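You operate a simulated robot arm through the tools that you are given. There is no shell and no other tool.

The job below is to be done with a simulated robot arm. You get a single attempt, and the scene is never put back.

JOB
Splice the web: shut both clamps, lay the tape strip on the splice line, rub its bubbles out.
Fine: shut the clamps before you rub; use the green smoother and put it back. Set down upright: green smoother. What is to be rubbed or washed off counts as gone when no trace of it is left.
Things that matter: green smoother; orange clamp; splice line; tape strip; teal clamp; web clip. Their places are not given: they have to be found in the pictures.

The check looks at the end state, three seconds after you hand in, the way a careful person would. Anything else that was tipped, shoved, dropped, spilled or broken makes it a failure.

ROBOT AND FRAMES
A 6-joint arm with a two-finger parallel gripper, fixed in place. Base frame: the origin is on the floor under the middle of its stand, x ahead of it, y to its left, z up; the work surface is at about z = 0.88. Lengths are in m, angles in rad, forces in N, time in s.
With the tool pointing down near the work surface it reaches from about 0.36 to 0.76 m from the base axis. Its first joint turns from -1.152 to 1.152 rad. Payload 2.45 kg.
Tool frame: the origin (TCP) lies between the finger pads and is the grasp point; the fingertips stand 0.024 m ahead of it; z points along the fingers, y is the line along which they close. Largest opening 0.068 m; finger width 0.017, thickness 0.01; the body of the gripper, 0.04 by 0.07 m, starts 0.041 m behind the TCP.
Orientation is that of the tool frame in the base frame, as a unit quaternion [x, y, z, w]. With the fingers straight down and closing along the base's y, the tool's x points along the base's -x, its y along +y and its z along -z.

CONTROLS
- The arm moves only by the tool drive_tool. Its argument "rows" is a list of rows, each a list of 7 numbers: the turn, a rotation vector about the tool's x, y, z in units of 6 degrees (1.0 is 6 degrees), then the shift along the tool's x, y, z in units of 40 mm (1.0 is 40 mm), then the gripper command, from -1 (fully open) to 1 (shut), values between in proportion. In form: [[ax, ay, az, dx, dy, dz, gripper], ...]. A call has 1 to 20 rows; each row shifts and turns the commanded pose from where the row before left it, along the tool's axes as they then stand. A call with a number of a shift or a turn outside -1 to 1 is refused whole. Rows are played at 5 a second. More than 0.05 m and 0.15 rad between two rows, or a gripper value outside its range, and nothing of the call is played. A pose out of reach is approached as far as the arm can. The call stops where the force on the tool passes 50 N (or 10 N more than at its start, if that is more) or the arm is blocked; 0.2 s more then pass. Each finger travels about 0.108 m/s and halts on what it meets, pressing with about 22 N; the grip force reading is that of the motor and also rises with nothing between the fingers. The clock runs only during rows and for 0.2 s after the last one: add rows that do not move to give the fingers time. It gives the time, the measured TCP pose, the force on the tool (base axes), the opening and the grip force at its end, in the units of the frame above (readings bear some noise), with the torque about the TCP (base axes, N m) and any sound that the robot's microphone picked up.
- Cameras (640 x 400 px; columns grow to the right, rows downward): "scene" is fixed at [0.153, 0.4187, 1.4524]; the picture's right is [-0.85, -0.53, 0.00], its down [-0.37, 0.60, -0.71] and it looks along [0.37, -0.60, -0.71] (base axes); focal length 302 px, centre (320, 200). "wrist" rides on the gripper at [0.084, 0.011, -0.075] in the tool frame; the picture's right is [-0.13, 0.99, 0.00], its down [-0.60, -0.08, -0.79] and it looks along [-0.79, -0.10, 0.61] (tool axes); focal length 251 px, centre (320, 200).
- snapshot(camera): a new picture of that camera. No time passes.
- measure_at(camera, pixels): for up to 12 pixels [column, row] of the newest picture of that camera ("zoom" is the newest enlarged one), the place [x, y, z] in the base frame of the surface seen there, good to about 0.003 m, but the place of the scene camera against the robot may be out by one fixed shift of up to 0.012 m in any direction. No time passes.
- zoom(camera, box): a new picture of the part [left, top, right, bottom] of that camera's present view, enlarged. No time passes.
- sign_off(): hands the job in; it is judged then, once.

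Leave the gripper open and the arm clear of the work at the hand-in unless told otherwise.

The tools are called after "Emit:" as a command line: name --pt "numbers of a row" for each row, then --argument value for the rest, lists and objects as JSON in quotes. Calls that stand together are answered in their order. drive_tool: Moves the arm, as the interface text tells. Its arguments: {"type":"object","properties":{"rows":{"type":"array"}},"required":["rows"]} The other tools are called the same way: snapshot (camera) takes a picture; measure_at (camera, pixels) gives the place of the surface under pixels of a picture; zoom (camera, box) takes an enlarged picture of a part of a camera's view; sign_off () hands the job in.

At the start:

```text
t: 0.0
position: [0.4253, -0.0894, 1.1618]
tcp_rot: [0.0, 1.0, -0.001, 0.001]
ft_force: [-0.4, 0.5, 0.2]
torque: [-0.01, 0.02, 0.01]
opening: 0.0682
grip_force: 0.0
```

scene: 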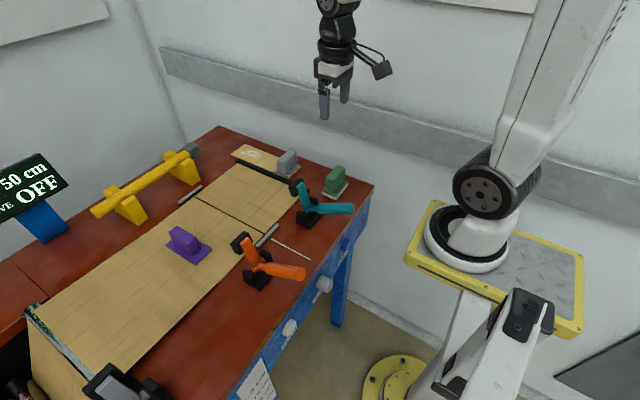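
wrist: 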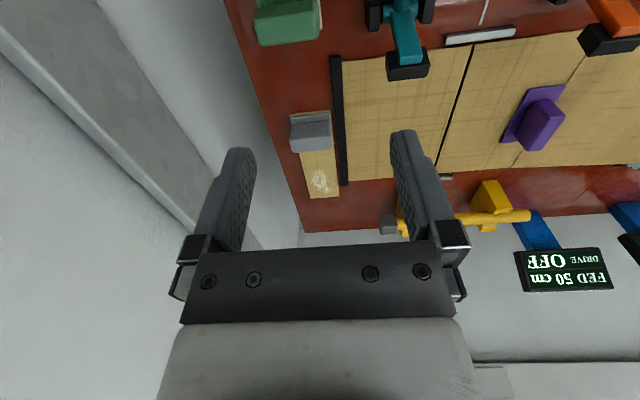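

I see a table with a tan web, a purple smoother lying on it, a green smoother, teal and orange toggle clamps, a grey block and tape strip at the far end. I'll zoom in on these parts first.

Emit:
zoom --camera "scene" --box '[220, 130, 380, 230]'

Emit:
zoom --camera "wrist" --box '[240, 0, 640, 250]'

```text
4.00 times, centred on (300, 180) of scene
```

zoom: 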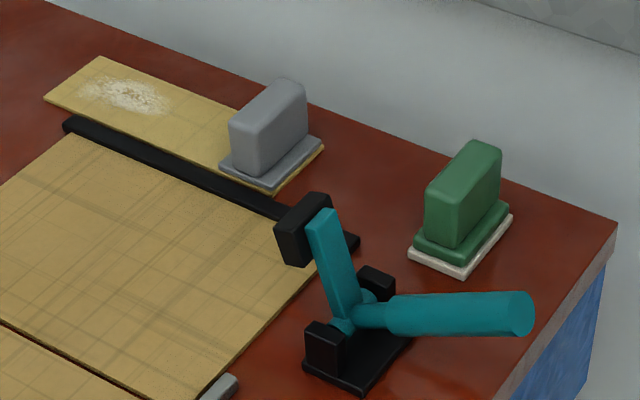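

```text
1.60 times, centred on (440, 125) of wrist
```

zoom: 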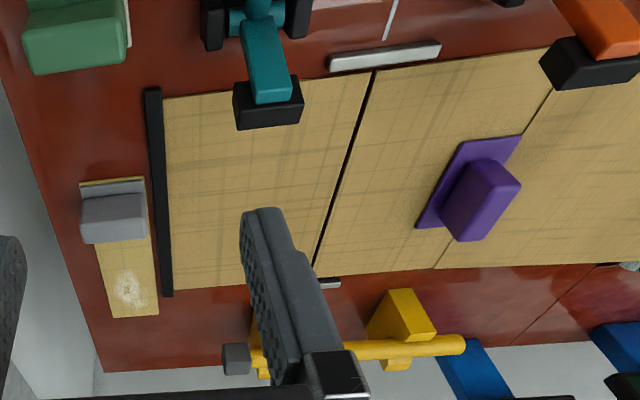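

The tape strip is not clear yet. I'll zoom on the orange clamp with the thin white line near (290,248), and on the rest of the table.

Emit:
zoom --camera "scene" --box '[220, 200, 340, 300]'

Emit:
zoom --camera "scene" --box '[80, 130, 260, 260]'

Emit:
zoom --camera "scene" --box '[0, 260, 340, 400]'

Emit:
zoom --camera "wrist" --box '[400, 0, 640, 150]'

```text
4.00 times, centred on (280, 250) of scene
```

zoom: 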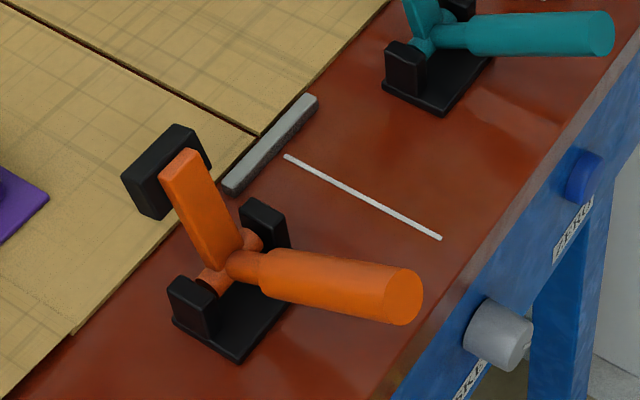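

```text
3.08 times, centred on (170, 195) of scene
```

zoom: 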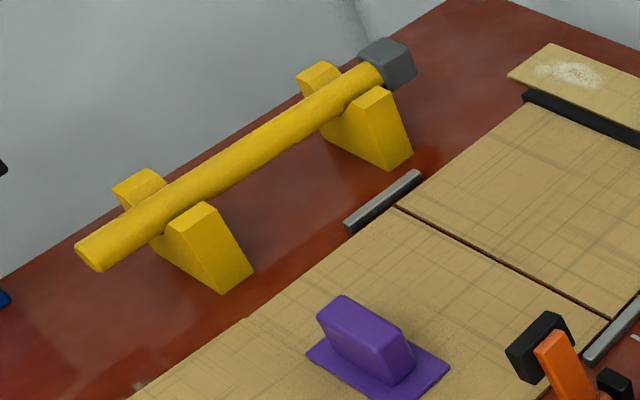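

```text
1.88 times, centred on (170, 330) of scene
```

zoom: 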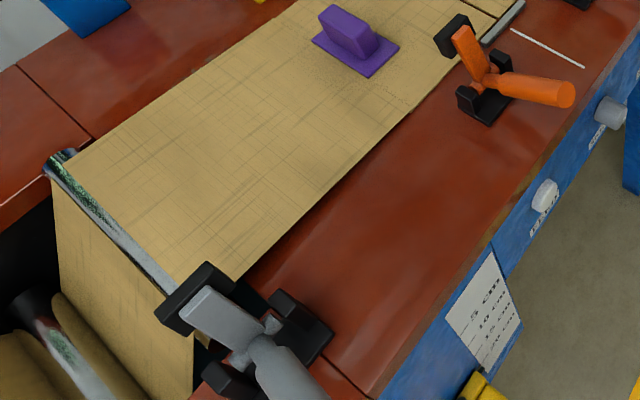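

```text
2.67 times, centred on (520, 75) of wrist
```

zoom: 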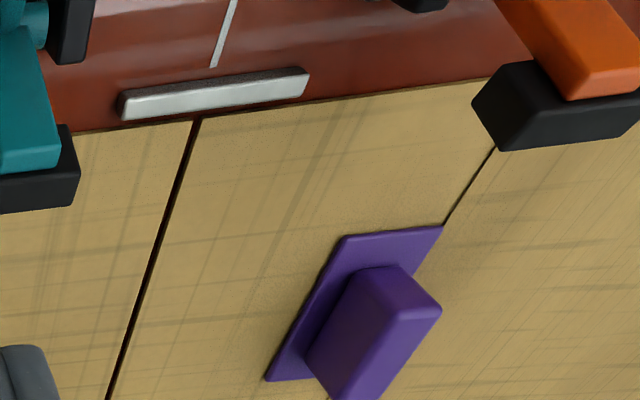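

I'll measure key points in the scene picture: the tan strip with grey block, the splice line ends, clamps, smoothers, and guides.

Emit:
snapshot --camera "scene"

Emit:
measure_at --camera "scene" --pixels '[[238, 151], [252, 154], [287, 157], [289, 172], [196, 197], [262, 233], [266, 235], [190, 195], [335, 180], [340, 170], [335, 193], [186, 240]]'

Emit:
measure_at --camera "scene" --pixels '[[270, 242], [310, 260], [303, 274], [255, 255], [241, 243], [262, 284], [305, 190], [350, 208], [295, 188], [308, 222], [200, 255], [125, 205]]'

```text
taken
```

scene: 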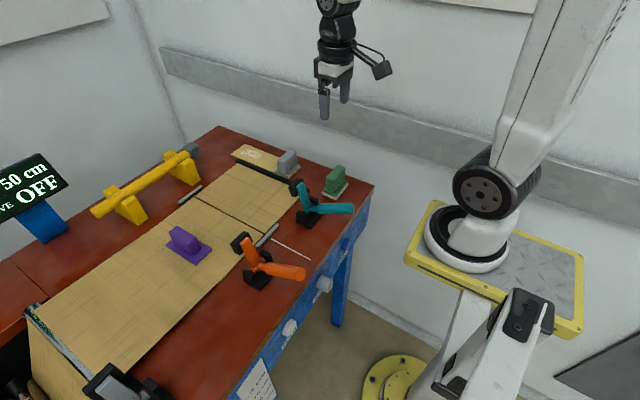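

```text
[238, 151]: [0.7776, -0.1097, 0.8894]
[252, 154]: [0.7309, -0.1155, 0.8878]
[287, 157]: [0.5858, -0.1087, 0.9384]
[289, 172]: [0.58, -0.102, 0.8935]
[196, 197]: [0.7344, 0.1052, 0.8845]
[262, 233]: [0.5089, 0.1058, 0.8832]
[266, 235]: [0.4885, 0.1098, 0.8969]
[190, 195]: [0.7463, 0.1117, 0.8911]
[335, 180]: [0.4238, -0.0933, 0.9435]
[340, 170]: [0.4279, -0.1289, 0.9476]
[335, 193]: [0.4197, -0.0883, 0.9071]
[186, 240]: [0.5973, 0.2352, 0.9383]
```

```text
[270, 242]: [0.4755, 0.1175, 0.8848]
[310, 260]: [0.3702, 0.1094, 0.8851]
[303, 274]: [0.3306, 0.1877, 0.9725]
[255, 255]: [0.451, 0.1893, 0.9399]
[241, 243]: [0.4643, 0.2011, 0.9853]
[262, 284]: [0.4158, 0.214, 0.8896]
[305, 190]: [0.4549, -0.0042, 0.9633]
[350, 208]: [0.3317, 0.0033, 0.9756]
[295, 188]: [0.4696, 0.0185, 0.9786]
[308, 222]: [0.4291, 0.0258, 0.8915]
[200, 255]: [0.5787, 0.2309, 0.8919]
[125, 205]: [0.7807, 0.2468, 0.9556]
```

The splice line sits at about y = 0.105, with x from 0.51 to 0.735. The tan strip at y ≈ -0.11 is probably the tape strip. I'll zoom the wrist view on it, on the green smoother and on the clamps.

Emit:
zoom --camera "wrist" --box '[270, 80, 370, 220]'

Emit:
zoom --camera "scene" --box '[225, 135, 305, 185]'

Emit:
zoom --camera "scene" --box '[60, 350, 180, 400]'

Emit:
zoom --camera "scene" --box '[225, 300, 345, 400]'

```text
2.86 times, centred on (320, 150) of wrist
```

zoom: 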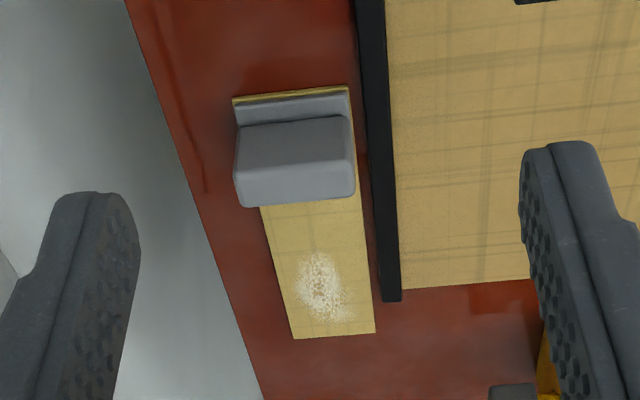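

```text
8.00 times, centred on (265, 160) of scene
```

zoom: 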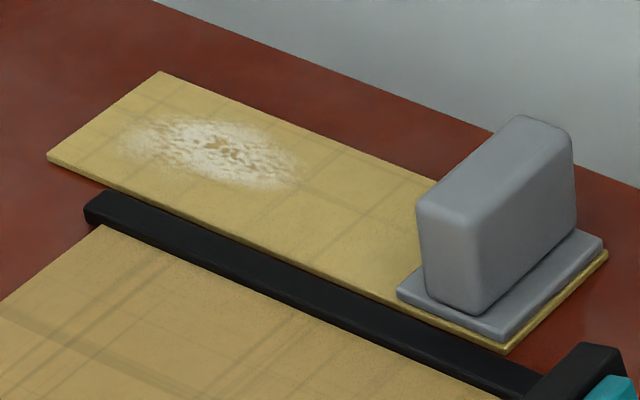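

```text
5.33 times, centred on (120, 375) of scene
```

zoom: 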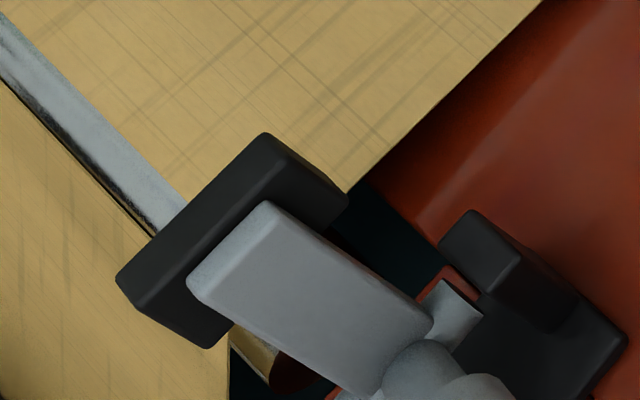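

```text
4.00 times, centred on (285, 350) of scene
```

zoom: 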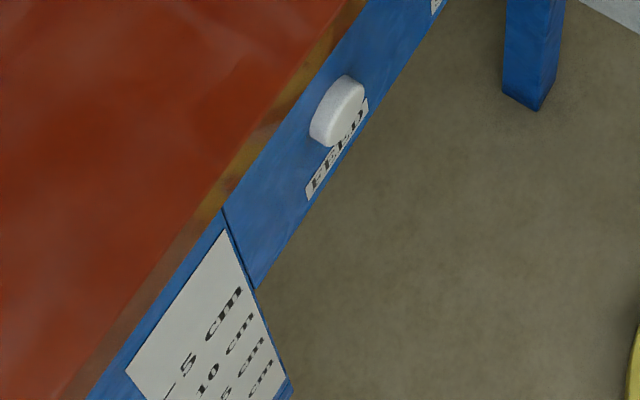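

I'll measure the grey clamp at the near end, the black bar, the strip corners and the yellow bar.

Emit:
measure_at --camera "scene" --pixels '[[115, 380], [100, 390], [130, 375], [150, 390], [168, 395], [90, 345], [30, 310], [100, 370]]'

Emit:
zoom --camera "scene" --box '[225, 135, 305, 185]'

Emit:
measure_at --camera "zoom" --pixels '[[52, 152], [160, 76], [500, 345], [604, 252], [200, 150], [135, 140], [285, 180], [470, 170], [520, 130], [420, 290], [100, 205], [500, 365]]'

```text
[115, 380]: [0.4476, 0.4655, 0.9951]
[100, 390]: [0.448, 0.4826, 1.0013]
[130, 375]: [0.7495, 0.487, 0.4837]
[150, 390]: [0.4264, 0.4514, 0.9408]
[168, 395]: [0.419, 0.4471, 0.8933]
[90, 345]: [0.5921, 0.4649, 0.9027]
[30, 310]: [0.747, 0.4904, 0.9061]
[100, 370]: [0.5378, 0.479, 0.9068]
```

```text
8.00 times, centred on (265, 160) of scene
```

zoom: 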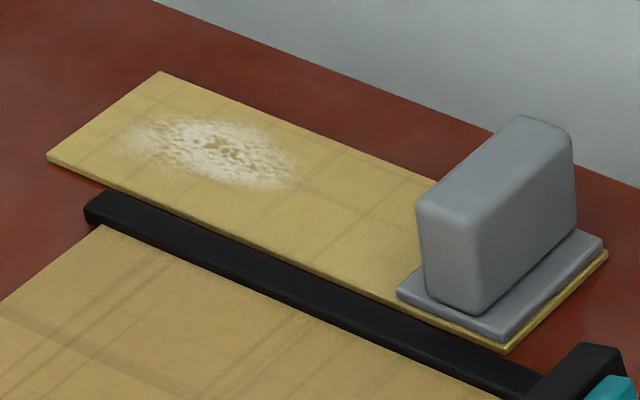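

```text
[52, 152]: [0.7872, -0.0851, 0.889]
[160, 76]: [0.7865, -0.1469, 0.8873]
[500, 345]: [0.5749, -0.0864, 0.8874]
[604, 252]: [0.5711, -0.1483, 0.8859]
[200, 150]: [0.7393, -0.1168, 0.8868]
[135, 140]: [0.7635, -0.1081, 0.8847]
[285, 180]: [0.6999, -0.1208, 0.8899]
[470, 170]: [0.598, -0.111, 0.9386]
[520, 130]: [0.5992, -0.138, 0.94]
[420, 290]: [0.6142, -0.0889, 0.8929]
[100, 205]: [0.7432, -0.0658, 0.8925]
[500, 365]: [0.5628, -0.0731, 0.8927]
```

The strip spans x 0.572–0.787 and y −0.147 to −0.085. The grey block is on its near end. I'll move the arm toward it for a closer wrist view and check whether the block is a handle of the strip or a separate thing.

Emit:
drive_tool --pt "0 0 0 -0.8 -0.2 0.5 -1" --pt "0 0 0 -0.8 -0.2 0.5 -1" --pt "0 0 0 -0.8 -0.1 0.5 -1" --pt "0 0 0 0 0 0 -1"

Emit:
snapshot --camera "wrist"

```text
t: 1.0
position: [0.5213, -0.1101, 1.1017]
tcp_rot: [0.0, 1.0, 0.0, 0.001]
ft_force: [-1.0, -0.7, -0.6]
torque: [0.0, 0.0, 0.0]
opening: 0.068
grip_force: 0.1
```

```text
taken
```

wrist: 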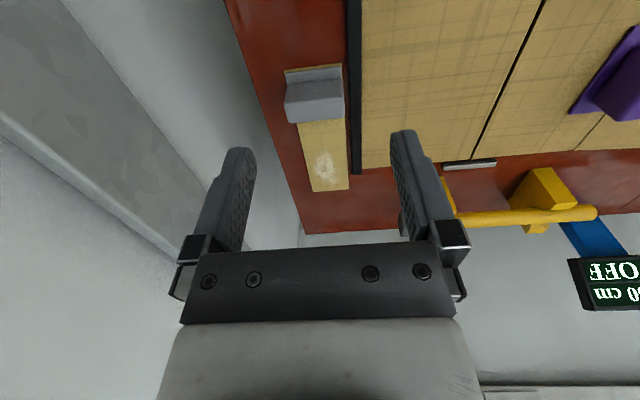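

The wrist camera has no fixed shift, so I'll measure the strip, black bar and splice line with it.

Emit:
zoom --camera "wrist" --box '[260, 40, 400, 220]'

Emit:
measure_at --camera "wrist" --pixels '[[313, 191], [348, 188], [287, 69], [340, 66], [325, 165], [300, 100], [330, 96], [313, 70], [355, 100], [360, 170], [545, 3], [472, 162]]'

```text
2.22 times, centred on (330, 130) of wrist
```

zoom: 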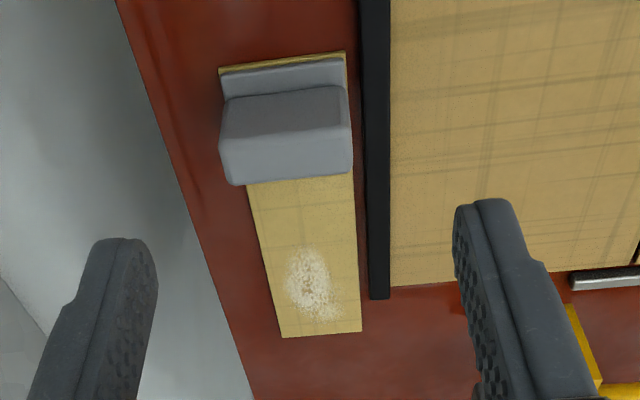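

```text
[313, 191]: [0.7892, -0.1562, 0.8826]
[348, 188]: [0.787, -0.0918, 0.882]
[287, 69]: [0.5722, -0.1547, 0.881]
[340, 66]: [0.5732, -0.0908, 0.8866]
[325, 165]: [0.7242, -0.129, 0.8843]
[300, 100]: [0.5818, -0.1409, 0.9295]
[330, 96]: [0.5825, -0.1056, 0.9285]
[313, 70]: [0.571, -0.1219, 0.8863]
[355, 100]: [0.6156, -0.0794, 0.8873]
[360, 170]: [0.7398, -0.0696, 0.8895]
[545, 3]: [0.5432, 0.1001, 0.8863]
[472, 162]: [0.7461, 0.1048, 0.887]
```

The scene camera reads about +0.007 in y and +0.006 in z compared with the wrist camera. Next I'll pull back and tilt the camera down to view both clamps and the green smoother from above.

Emit:
drive_tool --pt "0 0 0 0.5 0.7 -0.4 -1" --pt "0 0 0 0.5 0.7 -0.4 -1" --pt "0 0 0 0.5 0.7 -0.4 -1" --pt "0 0 0 0.5 0.7 -0.4 -1" --pt "0 0 0 0.5 0.7 -0.4 -1" --pt "0 1 0 0 0 0 -1" --pt "0 1 0 0 0 0 -1" --pt "0 1 0 0 0 0 -1" --pt "0 1 0 0 0 0 -1" --pt "0 1 0 0 0 0 -1" --pt "0 0 0 0 0 0 -1"

Emit:
snapshot --camera "wrist"

```text
t: 3.4
position: [0.4222, 0.0314, 1.1809]
tcp_rot: [0.0, 0.966, 0.0, -0.259]
ft_force: [-0.5, 0.3, 0.5]
torque: [0.02, -0.02, 0.02]
opening: 0.068
grip_force: 0.1
```

```text
taken
```

wrist: 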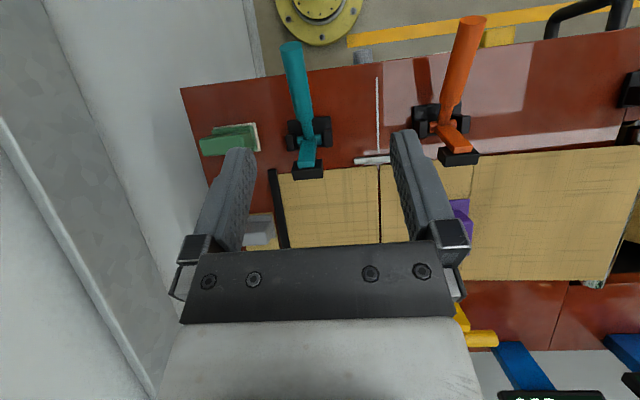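

I now see both clamps, the green smoother and the white line. I'll zoom in and measure them.

Emit:
zoom --camera "wrist" --box '[180, 30, 400, 190]'

Emit:
measure_at --camera "wrist" --pixels '[[291, 46], [300, 85], [306, 125], [308, 160], [312, 172], [328, 130], [292, 135], [377, 80], [377, 148], [379, 175], [360, 160], [380, 240]]'

Emit:
measure_at --camera "wrist" --pixels '[[471, 20], [460, 65], [447, 112], [456, 142], [460, 158], [470, 115], [422, 120], [205, 145], [235, 138], [256, 130], [257, 150], [460, 210]]'

Emit:
zoom --camera "wrist" --box '[390, 0, 640, 200]'

```text
2.50 times, centred on (290, 110) of wrist
```

zoom: 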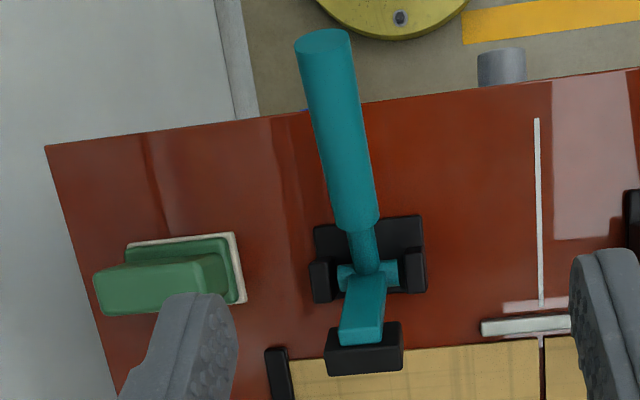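

```text
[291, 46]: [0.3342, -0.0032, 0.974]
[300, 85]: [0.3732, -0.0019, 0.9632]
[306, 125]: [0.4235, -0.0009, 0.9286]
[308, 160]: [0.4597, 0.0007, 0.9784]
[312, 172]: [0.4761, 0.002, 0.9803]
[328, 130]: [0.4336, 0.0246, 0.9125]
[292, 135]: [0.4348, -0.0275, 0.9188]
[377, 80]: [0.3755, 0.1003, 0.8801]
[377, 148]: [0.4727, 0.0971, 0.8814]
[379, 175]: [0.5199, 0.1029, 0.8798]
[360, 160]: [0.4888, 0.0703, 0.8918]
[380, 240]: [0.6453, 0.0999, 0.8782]
```

```text
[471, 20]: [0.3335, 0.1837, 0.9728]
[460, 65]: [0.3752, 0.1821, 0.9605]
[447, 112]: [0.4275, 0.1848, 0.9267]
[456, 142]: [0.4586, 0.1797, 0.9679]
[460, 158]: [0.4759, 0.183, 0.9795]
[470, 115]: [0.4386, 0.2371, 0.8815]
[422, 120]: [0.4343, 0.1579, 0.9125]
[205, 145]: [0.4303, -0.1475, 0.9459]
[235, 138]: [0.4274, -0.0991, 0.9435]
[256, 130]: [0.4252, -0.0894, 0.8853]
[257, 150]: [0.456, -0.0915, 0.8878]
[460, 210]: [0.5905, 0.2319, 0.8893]
```

```text
2.00 times, centred on (515, 100) of wrist
```

zoom: 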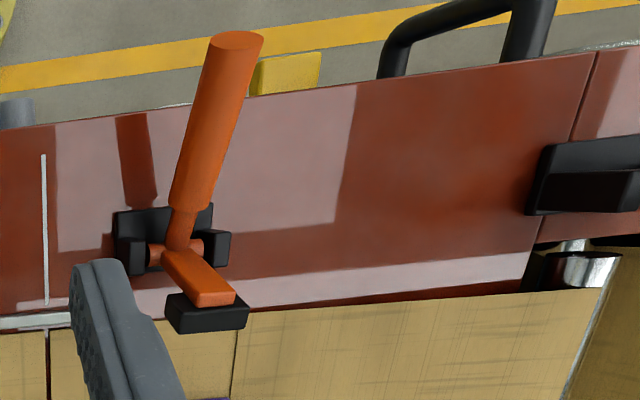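

The teal clamp is at y ≈ 0.0 and the orange one at y ≈ 0.183. Each has its arm and pad raised at about (0.47, y, 0.98), with the handle toward the robot. To shut a clamp I'll push its arm forward and down onto the web with closed fingertips. First I untilt the tool and yaw it 90° so the camera is clear of the handles, closing the fingers on the way.

Emit:
drive_tool --pt "0 -1 0 0 0 0 -1" --pt "0 -1 0 0 0 0 -1" --pt "0 -1 0 0 0 0 -1" --pt "0 -1 0 0 0 0 -1" --pt "0 -1 0 0 0 0 -1" --pt "0 0 1 0 0 0 1" --pt "0 0 1 0 0 0 1" --pt "0 0 1 0 0 0 1" --pt "0 0 1 0 0 0 1" --pt "0 0 1 0 0 0 1" --pt "0 0 1 0 0 0 1" --pt "0 0 1 0 0 0 1" --pt "0 0 1 0 0 0 1" --pt "0 0 1 0 0 0 1" --pt "0 0 1 0 0 0 1" --pt "0 0 1 0 0 0 1" --pt "0 0 1 0 0 0 1" --pt "0 0 1 0 0 0 1" --pt "0 0 1 0 0 0 1" --pt "0 0 1 0 0 0 1"

Emit:
snapshot --camera "wrist"

Emit:
snapshot --camera "scene"

```text
t: 7.6
position: [0.4226, 0.0319, 1.1819]
tcp_rot: [0.708, 0.706, 0.0, 0.0]
ft_force: [0.0, 0.1, -0.3]
torque: [0.01, 0.0, 0.02]
opening: 0.0001
grip_force: 21.7
```

```text
taken
```

wrist: 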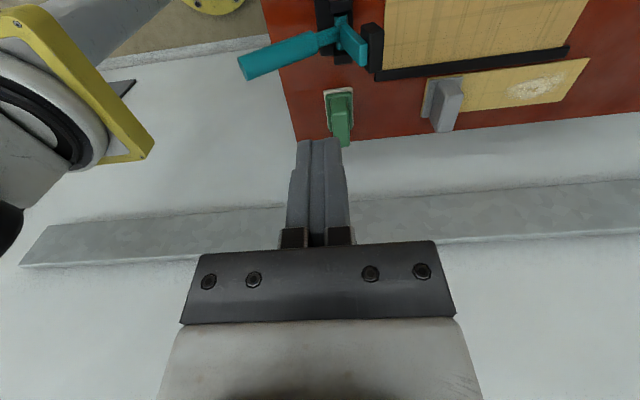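

```text
taken
```

scene: 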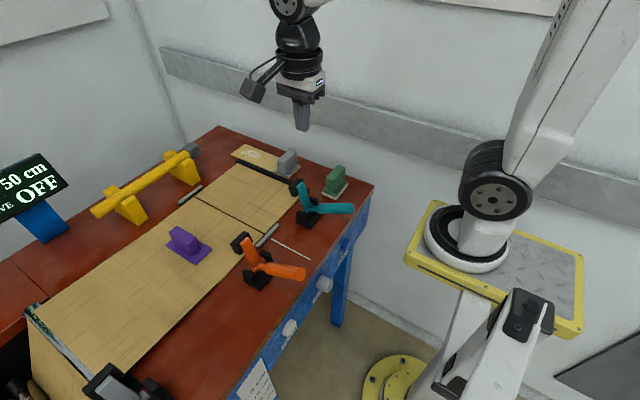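

The yaw worked: tool x is now +y and tool y is +x. The wrist now sees the teal clamp from the side at (320,40), so I'll measure its profile.

Emit:
zoom --camera "wrist" --box '[220, 0, 400, 112]'

Emit:
measure_at --camera "zoom" --pixels '[[85, 220], [200, 170], [330, 140], [380, 130], [420, 75], [440, 130], [490, 200], [540, 150], [545, 230], [430, 180], [355, 115], [420, 30]]'

```text
3.56 times, centred on (310, 56) of wrist
```

zoom: 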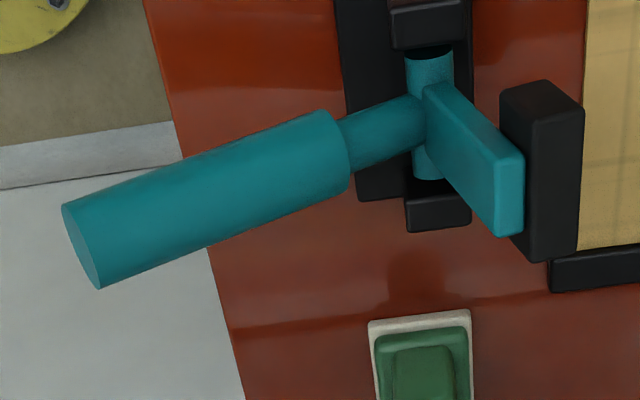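

```text
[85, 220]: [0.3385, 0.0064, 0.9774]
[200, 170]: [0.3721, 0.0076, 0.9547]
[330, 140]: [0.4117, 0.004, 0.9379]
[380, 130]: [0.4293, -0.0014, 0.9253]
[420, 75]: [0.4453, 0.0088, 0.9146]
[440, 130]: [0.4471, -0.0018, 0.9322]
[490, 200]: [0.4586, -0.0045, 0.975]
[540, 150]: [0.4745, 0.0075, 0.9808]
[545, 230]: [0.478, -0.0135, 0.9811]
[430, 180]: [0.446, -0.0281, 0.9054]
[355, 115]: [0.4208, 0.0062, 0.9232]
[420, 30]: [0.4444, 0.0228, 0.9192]
```

The pivot is near (0.445, 0.91) and the handle points up and back at about 155°, so shutting the clamp would swing the handle up to roughly 78°. Pushing the arm would bring the handle into the gripper body. Instead I'll grip the handle across y and carry it along its arc. I yaw back, open, and go above the teal handle.

Emit:
drive_tool --pt "0 0 -1 0 0 0 -1" --pt "0 0 -1 0 0 0 -1" --pt "0 0 -1 0 0 0 -1" --pt "0 0 -1 0 0 0 -1" --pt "0 0 -1 0 0 0 -1" --pt "0 0 -1 0 0 0 -1" --pt "0 0 -1 0 0 0 -1" --pt "0 0 -1 0 0 0 -1" --pt "0 0 -1 0 0 0 -1" --pt "0 0 -1 0 0 0 -1" --pt "0 0 -1 0 0 0 -1" --pt "0 0 -1 0 0 0 -1" --pt "0 0 -1 0 0 0 -1" --pt "0 0 -1 0 0 0 -1" --pt "0 0 -1 0 0 0 -1" --pt "0 0 0 0.49 -0.275 0.68 -1" --pt "0 0 0 0.49 -0.275 0.68 -1" --pt "0 0 0 0.49 -0.275 0.68 -1" --pt "0 0 0 0 0 0 -1"

Emit:
snapshot --camera "scene"

```text
t: 11.6
position: [0.3624, -0.0025, 1.097]
tcp_rot: [0.0, 1.0, 0.0, -0.001]
ft_force: [0.1, 0.7, 0.2]
torque: [0.02, 0.0, 0.02]
opening: 0.0677
grip_force: 0.0
```

```text
taken
```

scene: 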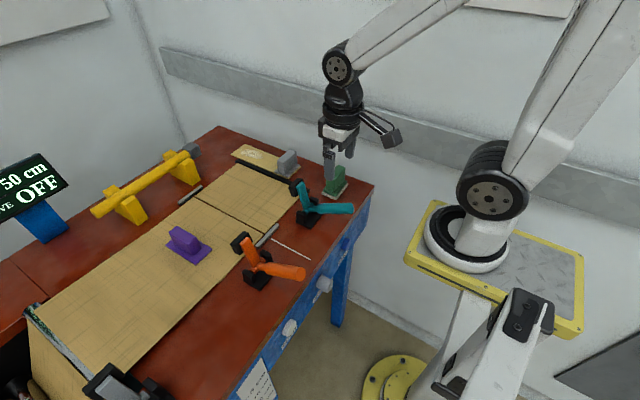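

The gripper is above the teal handle. I'll lower it to z ≈ 0.95 so the fingers straddle the handle.

Emit:
drive_tool --pt "0 0 0 0 0 0.9 -1" --pt "0 0 0 0 0 0.9 -1" --pt "0 0 0 0 0 0.9 -1" --pt "0 0 0 0 0 0.5 -1" --pt "0 0 0 0 0 0.48 -1" --pt "0 0 0 0 0 0 -1"

Emit:
zoom --camera "scene" --box '[260, 120, 420, 240]'

Emit:
snapshot --camera "wrist"

```text
t: 13.0
position: [0.3639, -0.0018, 0.9486]
tcp_rot: [0.0, 1.0, 0.0, 0.001]
ft_force: [0.0, 0.0, 0.6]
torque: [0.0, 0.01, 0.03]
opening: 0.0681
grip_force: 0.1
```

```text
3.33 times, centred on (340, 180) of scene
```

zoom: 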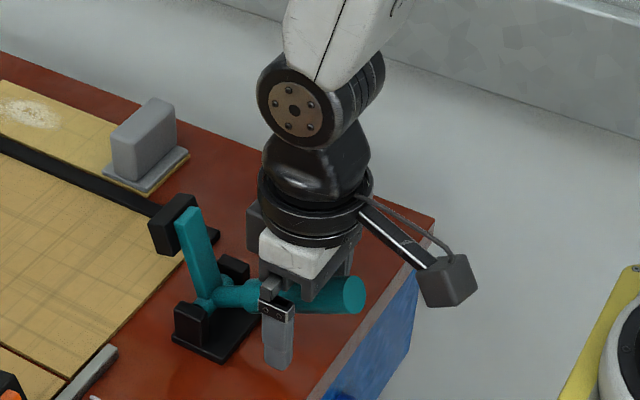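

```text
taken
```

wrist: 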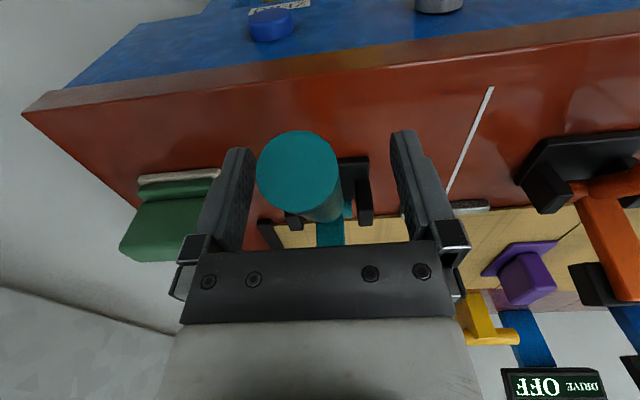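

The handle end shows at (298,175) between the fingers. I'll check its centre before closing.

Emit:
measure_at --camera "wrist" --pixels '[[298, 172], [260, 172], [335, 172], [298, 135], [330, 230]]'

```text
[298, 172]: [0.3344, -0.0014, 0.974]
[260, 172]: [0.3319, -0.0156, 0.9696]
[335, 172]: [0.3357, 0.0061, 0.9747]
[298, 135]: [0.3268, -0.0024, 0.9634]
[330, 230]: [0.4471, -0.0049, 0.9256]
```

The handle centre is at y ≈ −0.003, well between the fingers. I'll close on it.

Emit:
drive_tool --pt "0 0 0 0 0 0 1" --pt "0 0 0 0 0 0 1" --pt "0 0 0 0 0 0 1"

```text
t: 13.8
position: [0.3652, -0.0037, 0.9503]
tcp_rot: [0.0, 1.0, 0.0, 0.0]
ft_force: [2.5, -43.4, -4.1]
torque: [0.25, 0.25, 0.05]
opening: 0.0277
grip_force: 22.3
```

The opening of 0.0277 shows the handle is gripped, but there is a side force of −43 N in y. The handle centre is a bit further toward −y, so I'll ease the command that way.

Emit:
drive_tool --pt "0 0 0 0 -0.04 0 1" --pt "0 0 0 0 0 0 1"

```text
t: 14.4
position: [0.3643, -0.0044, 0.9501]
tcp_rot: [-0.001, 1.0, 0.0, 0.0]
ft_force: [3.8, -44.3, -8.4]
torque: [0.3, 0.52, 0.03]
opening: 0.0253
grip_force: 22.4
```

The force is unchanged, so I'll shift a little more toward −y.

Emit:
drive_tool --pt "0 0 0 0 -0.05 0 1" --pt "0 0 0 0 -0.05 0 1" --pt "0 0 0 0 0 0 1"

```text
t: 15.4
position: [0.3655, -0.0053, 0.9508]
tcp_rot: [0.0, 1.0, 0.001, 0.0]
ft_force: [3.3, 22.4, -5.8]
torque: [-0.07, 0.3, -0.15]
opening: 0.0248
grip_force: 39.8
stopped in row 3: the force on the tool passed its limit at 57 N (the readings are from after the stop); the commanded pose is now the measured one
```

The grip has now settled past centre. I'll hold still for two rows to see the steady reading.

Emit:
drive_tool --pt "0 0 0 0 0 0 1" --pt "0 0 0 0 0 0 1"

```text
t: 16.0
position: [0.3642, -0.0042, 0.9516]
tcp_rot: [-0.001, 1.0, 0.0, 0.0]
ft_force: [5.3, 37.6, -9.8]
torque: [-0.16, 0.43, -0.12]
opening: 0.0243
grip_force: 40.4
```

The force is now +37.6 N in y, so equilibrium lies about 0.6 mm back. I'll make a tiny correction.

Emit:
drive_tool --pt "0 0 0 0 0.012 0 1" --pt "0 0 0 0 0 0 1"

```text
t: 16.6
position: [0.3646, -0.004, 0.9525]
tcp_rot: [0.0, 1.0, 0.0, 0.0]
ft_force: [-1.4, 25.1, 7.3]
torque: [-0.13, -0.63, 0.03]
opening: 0.0243
grip_force: 40.5
```

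Emit:
drive_tool --pt "0 0 0 0 0.02 0 1" --pt "0 0 0 0 0 0 1"

```text
t: 17.2
position: [0.3639, -0.0041, 0.9506]
tcp_rot: [-0.001, 1.0, 0.0, 0.001]
ft_force: [3.6, 14.6, 0.5]
torque: [-0.1, -0.15, 0.0]
opening: 0.0245
grip_force: 40.1
```

Only about 14 N is left, which is fine. Now I start moving the teal handle along its arc, first a short stretch to see how it responds.

Emit:
drive_tool --pt "0 0 0 -0.06 0.01 -0.1 1" --pt "0 0 0 -0.06 0 -0.1 1" --pt "0 0 0 -0.07 0 -0.095 1" --pt "0 0 0 -0.07 0 -0.095 1" --pt "0 0 0 -0.08 0 -0.088 1" --pt "0 0 0 -0.08 0 -0.087 1"

Emit:
zoom --camera "scene" --box '[260, 120, 420, 240]'

```text
t: 18.6
position: [0.3798, -0.0059, 0.9746]
tcp_rot: [-0.001, 1.0, 0.0, -0.001]
ft_force: [-8.9, 21.7, -10.9]
torque: [-0.03, 1.11, 0.01]
opening: 0.0249
grip_force: 40.4
```

```text
3.33 times, centred on (340, 180) of scene
```

zoom: 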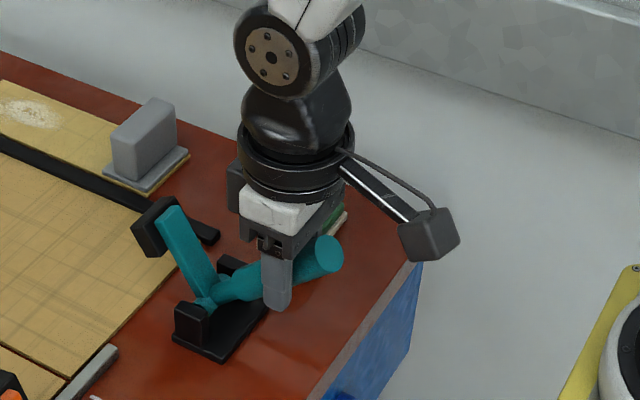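

The teal handle follows (opening 0.0249, forces small). I'll continue the arc up toward vertical.

Emit:
drive_tool --pt "0 0 0 -0.06 0 -0.11 1" --pt "0 0 0 -0.08 0 -0.1 1" --pt "0 0 0 -0.1 0 -0.072 1" --pt "0 0 0 -0.1 0 -0.07 1" --pt "0 0 0 -0.106 0 -0.063 1" --pt "0 0 0 -0.106 0 -0.062 1" --pt "0 0 0 -0.112 0 -0.05 1" --pt "0 0 0 -0.113 0 -0.05 1" --pt "0 0 0 -0.117 0 -0.038 1" --pt "0 0 0 -0.118 0 -0.037 1" --pt "0 0 0 -0.12 0 -0.025 1" --pt "0 0 0 -0.12 0 -0.025 1"

Emit:
zoom --camera "scene" --box '[240, 110, 400, 230]'

```text
t: 21.2
position: [0.4296, -0.0061, 1.0018]
tcp_rot: [-0.002, 1.0, 0.0, -0.003]
ft_force: [-15.1, 1.1, 3.3]
torque: [-0.09, 1.26, -0.02]
opening: 0.0247
grip_force: 41.0
```

```text
3.33 times, centred on (320, 170) of scene
```

zoom: 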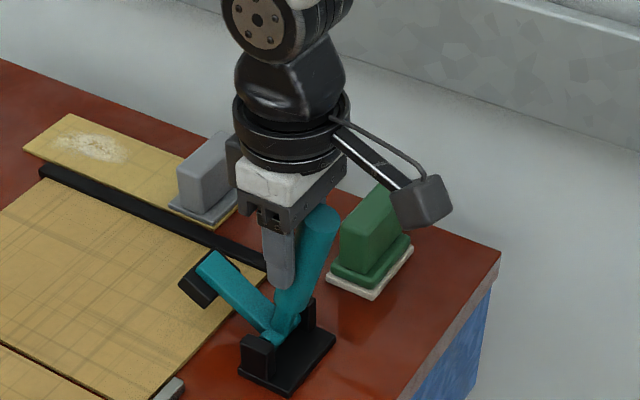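

The arm is close to the web now. I'll continue past vertical in small steps until the force rises as the pad meets the web.

Emit:
drive_tool --pt "0 0 0 -0.122 0 -0.014 1" --pt "0 0 0 -0.122 0 -0.013 1" --pt "0 0 0 -0.122 0 0 1" --pt "0 0 0 -0.122 0 0 1" --pt "0 0 0 -0.122 0 0.013 1" --pt "0 0 0 -0.122 0 0.014 1" --pt "0 0 0 -0.12 0 0.025 1" --pt "0 0 0 -0.12 0 0.025 1" --pt "0 0 0 -0.118 0 0.037 1" --pt "0 0 0 -0.118 0 0.038 1"

Emit:
zoom --camera "scene" --box '[220, 110, 380, 230]'

```text
t: 23.4
position: [0.4798, -0.0037, 0.9974]
tcp_rot: [-0.001, 1.0, 0.001, 0.0]
ft_force: [0.7, -0.4, -0.1]
torque: [-0.01, -0.02, -0.02]
opening: 0.0001
grip_force: 23.5
```

```text
3.33 times, centred on (300, 170) of scene
```

zoom: 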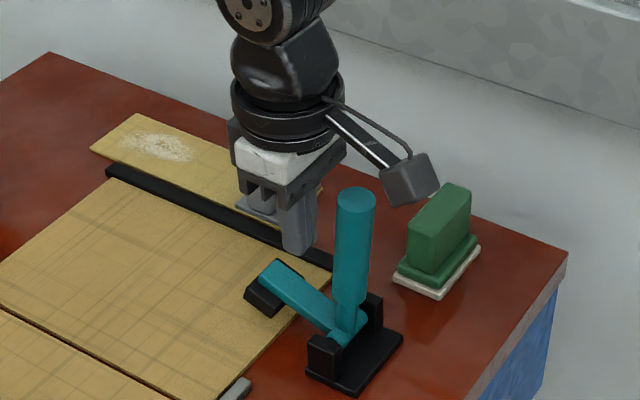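

The fingers slid off the handle (opening 0), and the handle now stands upright with the arm low. I'll check whether the pad rests on the web.

Emit:
zoom --camera "scene" --box '[275, 150, 335, 210]'

Emit:
snapshot --camera "wrist"

Emit:
measure_at --camera "scene" --pixels '[[287, 183], [285, 180], [290, 177], [300, 188], [308, 159], [309, 165], [308, 185], [304, 191]]'

```text
6.67 times, centred on (305, 180) of scene
```

zoom: 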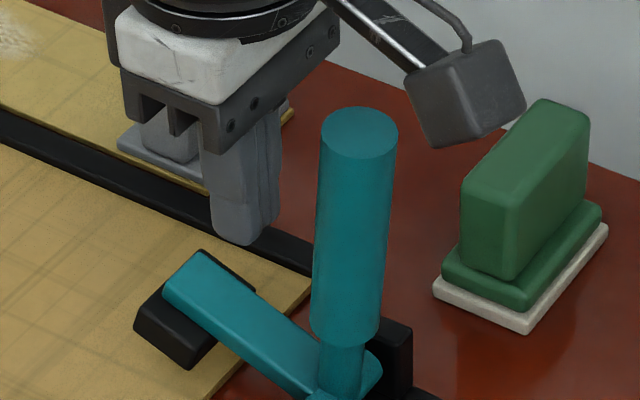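

```text
taken
```

wrist: 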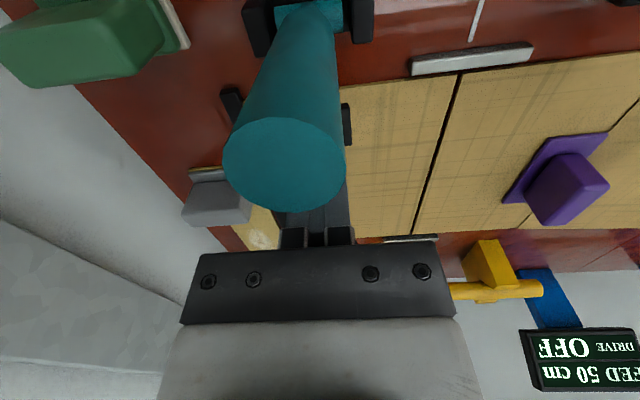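

```text
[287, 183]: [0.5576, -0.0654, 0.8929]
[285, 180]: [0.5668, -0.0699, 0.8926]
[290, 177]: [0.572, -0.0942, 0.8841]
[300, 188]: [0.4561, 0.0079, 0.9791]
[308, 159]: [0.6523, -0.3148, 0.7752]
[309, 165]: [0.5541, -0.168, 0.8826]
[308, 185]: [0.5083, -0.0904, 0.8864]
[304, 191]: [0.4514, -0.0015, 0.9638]
```

The scene measurement used an old snapshot, so I'll measure on the newest zoom picture instead.

Emit:
measure_at --camera "zoom" --pixels '[[195, 270], [250, 305], [300, 350], [145, 320], [180, 355], [230, 350], [120, 340], [350, 140], [350, 300], [345, 385], [360, 110], [190, 345]]'

```text
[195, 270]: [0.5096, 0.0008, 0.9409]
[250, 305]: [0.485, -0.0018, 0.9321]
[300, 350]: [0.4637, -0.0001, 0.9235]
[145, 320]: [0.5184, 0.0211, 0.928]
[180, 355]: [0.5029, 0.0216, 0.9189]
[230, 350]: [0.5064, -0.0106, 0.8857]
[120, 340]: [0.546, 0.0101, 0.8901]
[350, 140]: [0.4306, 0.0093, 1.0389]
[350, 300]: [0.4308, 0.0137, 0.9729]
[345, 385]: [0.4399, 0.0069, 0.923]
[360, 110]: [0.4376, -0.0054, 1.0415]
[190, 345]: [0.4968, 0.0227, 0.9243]
```

The arm is still about 20° up, so the clamp is not fully shut. I'll lift, go over to the robot side of the handle, come down with closed fingers and push the handle forward the rest of the way.

Emit:
drive_tool --pt "0 0 0 0 0 -0.9 1" --pt "0 0 0 0 0 -0.9 1" --pt "0 0 0 0 0 -0.9 1" --pt "0 0 0 0.72 0 0 1" --pt "0 0 0 0.72 0 0 1" --pt "0 0 0 0.72 0 0 1" --pt "0 0 0 0 0 0 1" --pt "0 0 0 0 0 0.6 1" --pt "0 0 0 0 0 0.6 1" --pt "0 0 0 0 0 0.8 1" --pt "0 0 0 0 0 0 1"

Emit:
zoom --camera "scene" --box '[250, 110, 410, 230]'

```text
t: 25.8
position: [0.3936, -0.0072, 1.0245]
tcp_rot: [0.0, 1.0, 0.001, 0.0]
ft_force: [-0.4, 0.0, -0.2]
torque: [-0.01, 0.01, -0.01]
opening: 0.0001
grip_force: 23.8
```

```text
3.33 times, centred on (330, 170) of scene
```

zoom: 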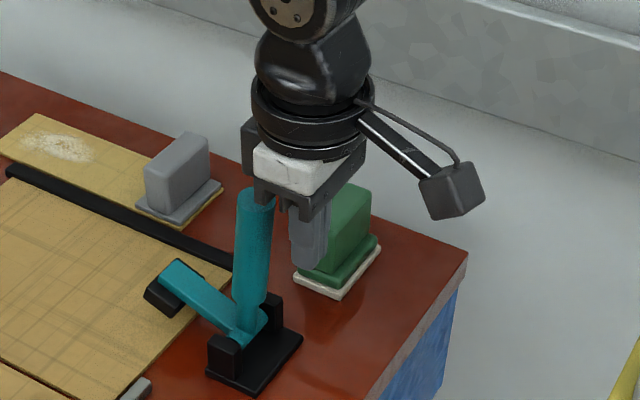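

The fingers stand behind the handle on the robot side. I'll lower 1 cm and push forward in 5 mm steps until the pad is firmly on the web.

Emit:
drive_tool --pt "0 0 0 0 0.06 0.25 1" --pt "0 0 0 -0.2 0 0 1" --pt "0 0 0 -0.2 0 0 1" --pt "0 0 0 -0.125 0 0 1" --pt "0 0 0 -0.125 0 0 1" --pt "0 0 0 -0.125 0 0 1" --pt "0 0 0 -0.125 0 0 1" --pt "0 0 0 -0.125 0 0 1" --pt "0 0 0 -0.125 0 0 1" --pt "0 0 0 -0.125 0 0 1" --pt "0 0 0 -0.125 0 0 1"

Emit:
zoom --camera "scene" --box '[250, 130, 370, 220]'

```text
t: 28.2
position: [0.4465, -0.0025, 1.0136]
tcp_rot: [-0.001, 1.0, 0.001, -0.003]
ft_force: [-13.4, -1.0, 7.1]
torque: [-0.01, 0.3, -0.04]
opening: 0.0001
grip_force: 23.5
```

```text
4.44 times, centred on (310, 175) of scene
```

zoom: 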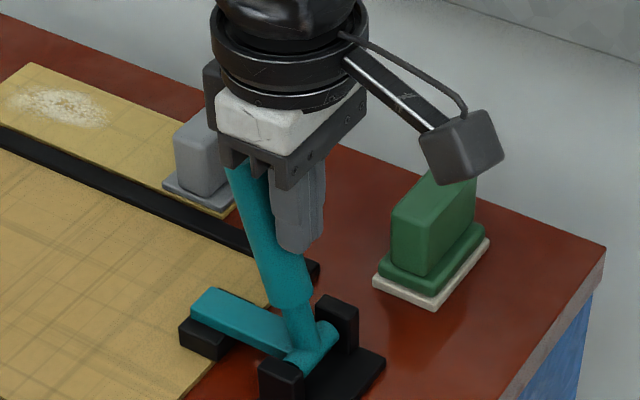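

The arm is nearly flat, with a push of 13 N. I'll continue in 3 mm steps.

Emit:
drive_tool --pt "0 0 0 -0.08 0 0 1" --pt "0 0 0 -0.08 0 0 1" --pt "0 0 0 -0.08 0 0 1" --pt "0 0 0 -0.08 0 0 1" --pt "0 0 0 0 0 0 1"

Emit:
zoom --camera "scene" --box '[250, 130, 370, 220]'

```text
t: 28.7
position: [0.4467, -0.0026, 1.0124]
tcp_rot: [-0.001, 1.0, 0.001, -0.012]
ft_force: [-9.3, 1.5, 2.5]
torque: [-0.01, 0.23, 0.0]
opening: 0.0001
grip_force: 23.8
stopped in row 2: the force on the tool passed its limit at 54 N (the readings are from after the stop); the commanded pose is now the measured one
```

```text
4.44 times, centred on (310, 175) of scene
```

zoom: 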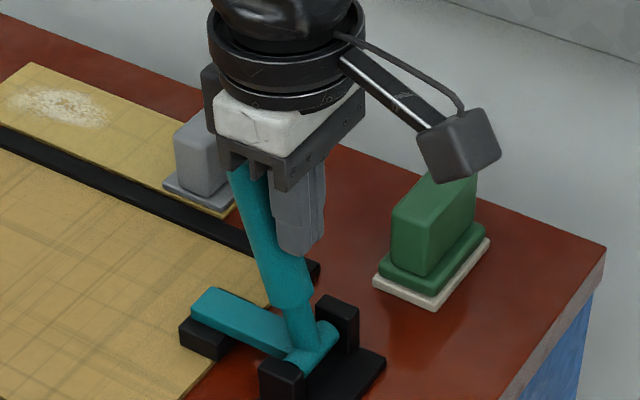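

It stopped at 54 N against the end stop. I'll measure the arm and pad to see whether the pad is on the web.

Emit:
measure_at --camera "zoom" --pixels '[[210, 300], [250, 320], [285, 345], [200, 345], [190, 325], [215, 355], [170, 360], [195, 358], [250, 190], [270, 270], [240, 170], [222, 345]]'

```text
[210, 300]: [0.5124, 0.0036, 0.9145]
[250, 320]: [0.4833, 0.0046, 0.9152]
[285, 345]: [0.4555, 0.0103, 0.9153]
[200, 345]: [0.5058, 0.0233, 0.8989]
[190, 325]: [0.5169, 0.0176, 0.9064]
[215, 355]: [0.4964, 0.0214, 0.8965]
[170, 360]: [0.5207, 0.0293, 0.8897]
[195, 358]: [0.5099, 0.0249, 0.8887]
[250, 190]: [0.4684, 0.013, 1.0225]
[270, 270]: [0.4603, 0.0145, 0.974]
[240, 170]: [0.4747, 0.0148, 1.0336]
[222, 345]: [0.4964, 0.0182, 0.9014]
```

The arm is level (top at 0.915, pad bottom at the web), so the teal clamp is shut. I'll back off, rise and move above the orange handle with the gripper opening.

Emit:
drive_tool --pt "0 0 0 0.5 0 0 1" --pt "0 0 0 0.3 0 -0.5 1" --pt "0 0 0 0 0 -0.9 1" --pt "0 0 0 0 0 -0.8 1" --pt "0 0 0 0.15 0.9 0 -1" --pt "0 0 0 0.15 0.9 0 -1" --pt "0 0 0 0.15 0.9 0 -1" --pt "0 0 0 0.15 0.9 0 -1" --pt "0 0 0 0.15 0.9 0 -1" --pt "0 0 0 0 0 0 -1"

Emit:
snapshot --camera "scene"

Emit:
snapshot --camera "wrist"

```text
t: 30.9
position: [0.391, 0.1799, 1.103]
tcp_rot: [-0.001, 1.0, 0.001, -0.009]
ft_force: [-0.4, -0.4, 0.5]
torque: [0.02, -0.02, 0.01]
opening: 0.0679
grip_force: 0.1
```

```text
taken
```

scene: 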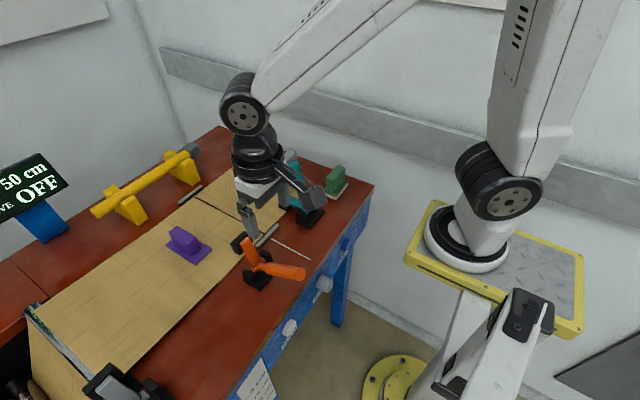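

```text
taken
```

wrist: 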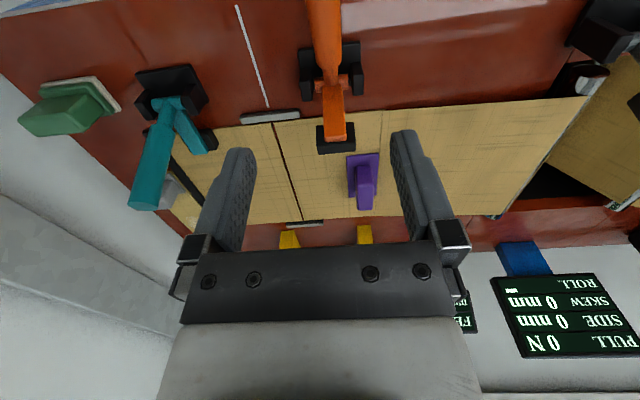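

The teal clamp stays shut: handle upright, arm flat. I'll measure the orange handle's centre line from this view.

Emit:
zoom --camera "wrist" --box '[260, 0, 400, 100]'

Emit:
measure_at --camera "wrist" --pixels '[[322, 5], [310, 5], [338, 5], [324, 40], [314, 40], [336, 40], [333, 105], [320, 140], [354, 138], [305, 75], [357, 70]]'

```text
4.00 times, centred on (330, 50) of wrist
```

zoom: 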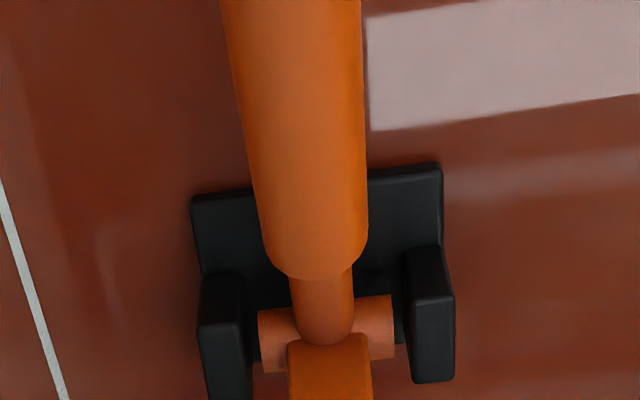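

```text
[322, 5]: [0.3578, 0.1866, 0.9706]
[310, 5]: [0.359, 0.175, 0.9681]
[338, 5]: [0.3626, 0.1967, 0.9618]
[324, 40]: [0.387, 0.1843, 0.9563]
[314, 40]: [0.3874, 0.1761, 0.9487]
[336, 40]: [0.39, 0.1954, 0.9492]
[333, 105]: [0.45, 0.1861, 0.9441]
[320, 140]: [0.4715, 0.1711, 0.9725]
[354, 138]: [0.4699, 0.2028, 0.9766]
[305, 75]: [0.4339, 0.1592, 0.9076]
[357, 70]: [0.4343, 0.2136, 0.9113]
```

The orange handle centre is y ≈ 0.183–0.185. I'll correct the small tilt, move over the grip point and go down around the handle.

Emit:
drive_tool --pt "0 -0.17 0 0.35 0.05 0 -1" --pt "0 0 0 0.33 0.05 0 -1" --pt "0 0 0 0 0 0.9 -1" --pt "0 0 0 0 0 0.9 -1" --pt "0 0 0 0 0 0.9 -1" --pt "0 0 0 0 0 0.6 -1" --pt "0 0 0 0 0 0.5 -1" --pt "0 0 0 0 0 0 -1"

Emit:
snapshot --camera "wrist"

```text
t: 32.7
position: [0.3617, 0.1824, 0.9485]
tcp_rot: [-0.001, 1.0, 0.001, 0.0]
ft_force: [0.0, -0.7, -0.2]
torque: [0.0, -0.03, 0.01]
opening: 0.0679
grip_force: 0.2
```

```text
taken
```

wrist: 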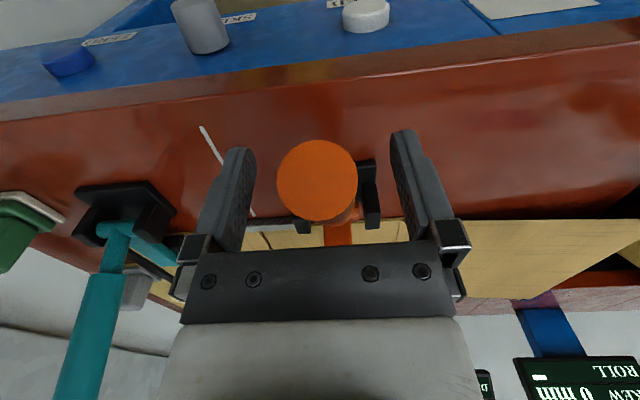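

I'll measure the orange handle's end face edges to centre the grip properly.

Emit:
measure_at --camera "wrist" --pixels '[[317, 180], [281, 180], [354, 180], [317, 145], [317, 215], [340, 222], [240, 155], [402, 140]]'

```text
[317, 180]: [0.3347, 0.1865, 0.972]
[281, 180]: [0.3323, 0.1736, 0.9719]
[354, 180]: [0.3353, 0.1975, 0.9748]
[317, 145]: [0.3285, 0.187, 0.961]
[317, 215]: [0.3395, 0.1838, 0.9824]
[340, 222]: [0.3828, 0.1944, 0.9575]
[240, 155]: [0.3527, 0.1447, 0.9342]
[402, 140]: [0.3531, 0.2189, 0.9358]
```

The end-face centre is y ≈ 0.1856, and the same method gave the right value for teal. I'll shift +3.2 mm in y and close.

Emit:
drive_tool --pt "0 0 0 0 0.08 -0.05 -1" --pt "0 0 0 0 0 0 -1" --pt "0 0 0 0 0 0 1" --pt "0 0 0 0 0 0 1" --pt "0 0 0 0 0 0 1"

```text
t: 33.9
position: [0.3607, 0.1855, 0.9516]
tcp_rot: [-0.001, 1.0, 0.001, 0.0]
ft_force: [2.2, -7.0, 2.5]
torque: [-0.06, -0.16, -0.08]
opening: 0.0246
grip_force: 40.5
```

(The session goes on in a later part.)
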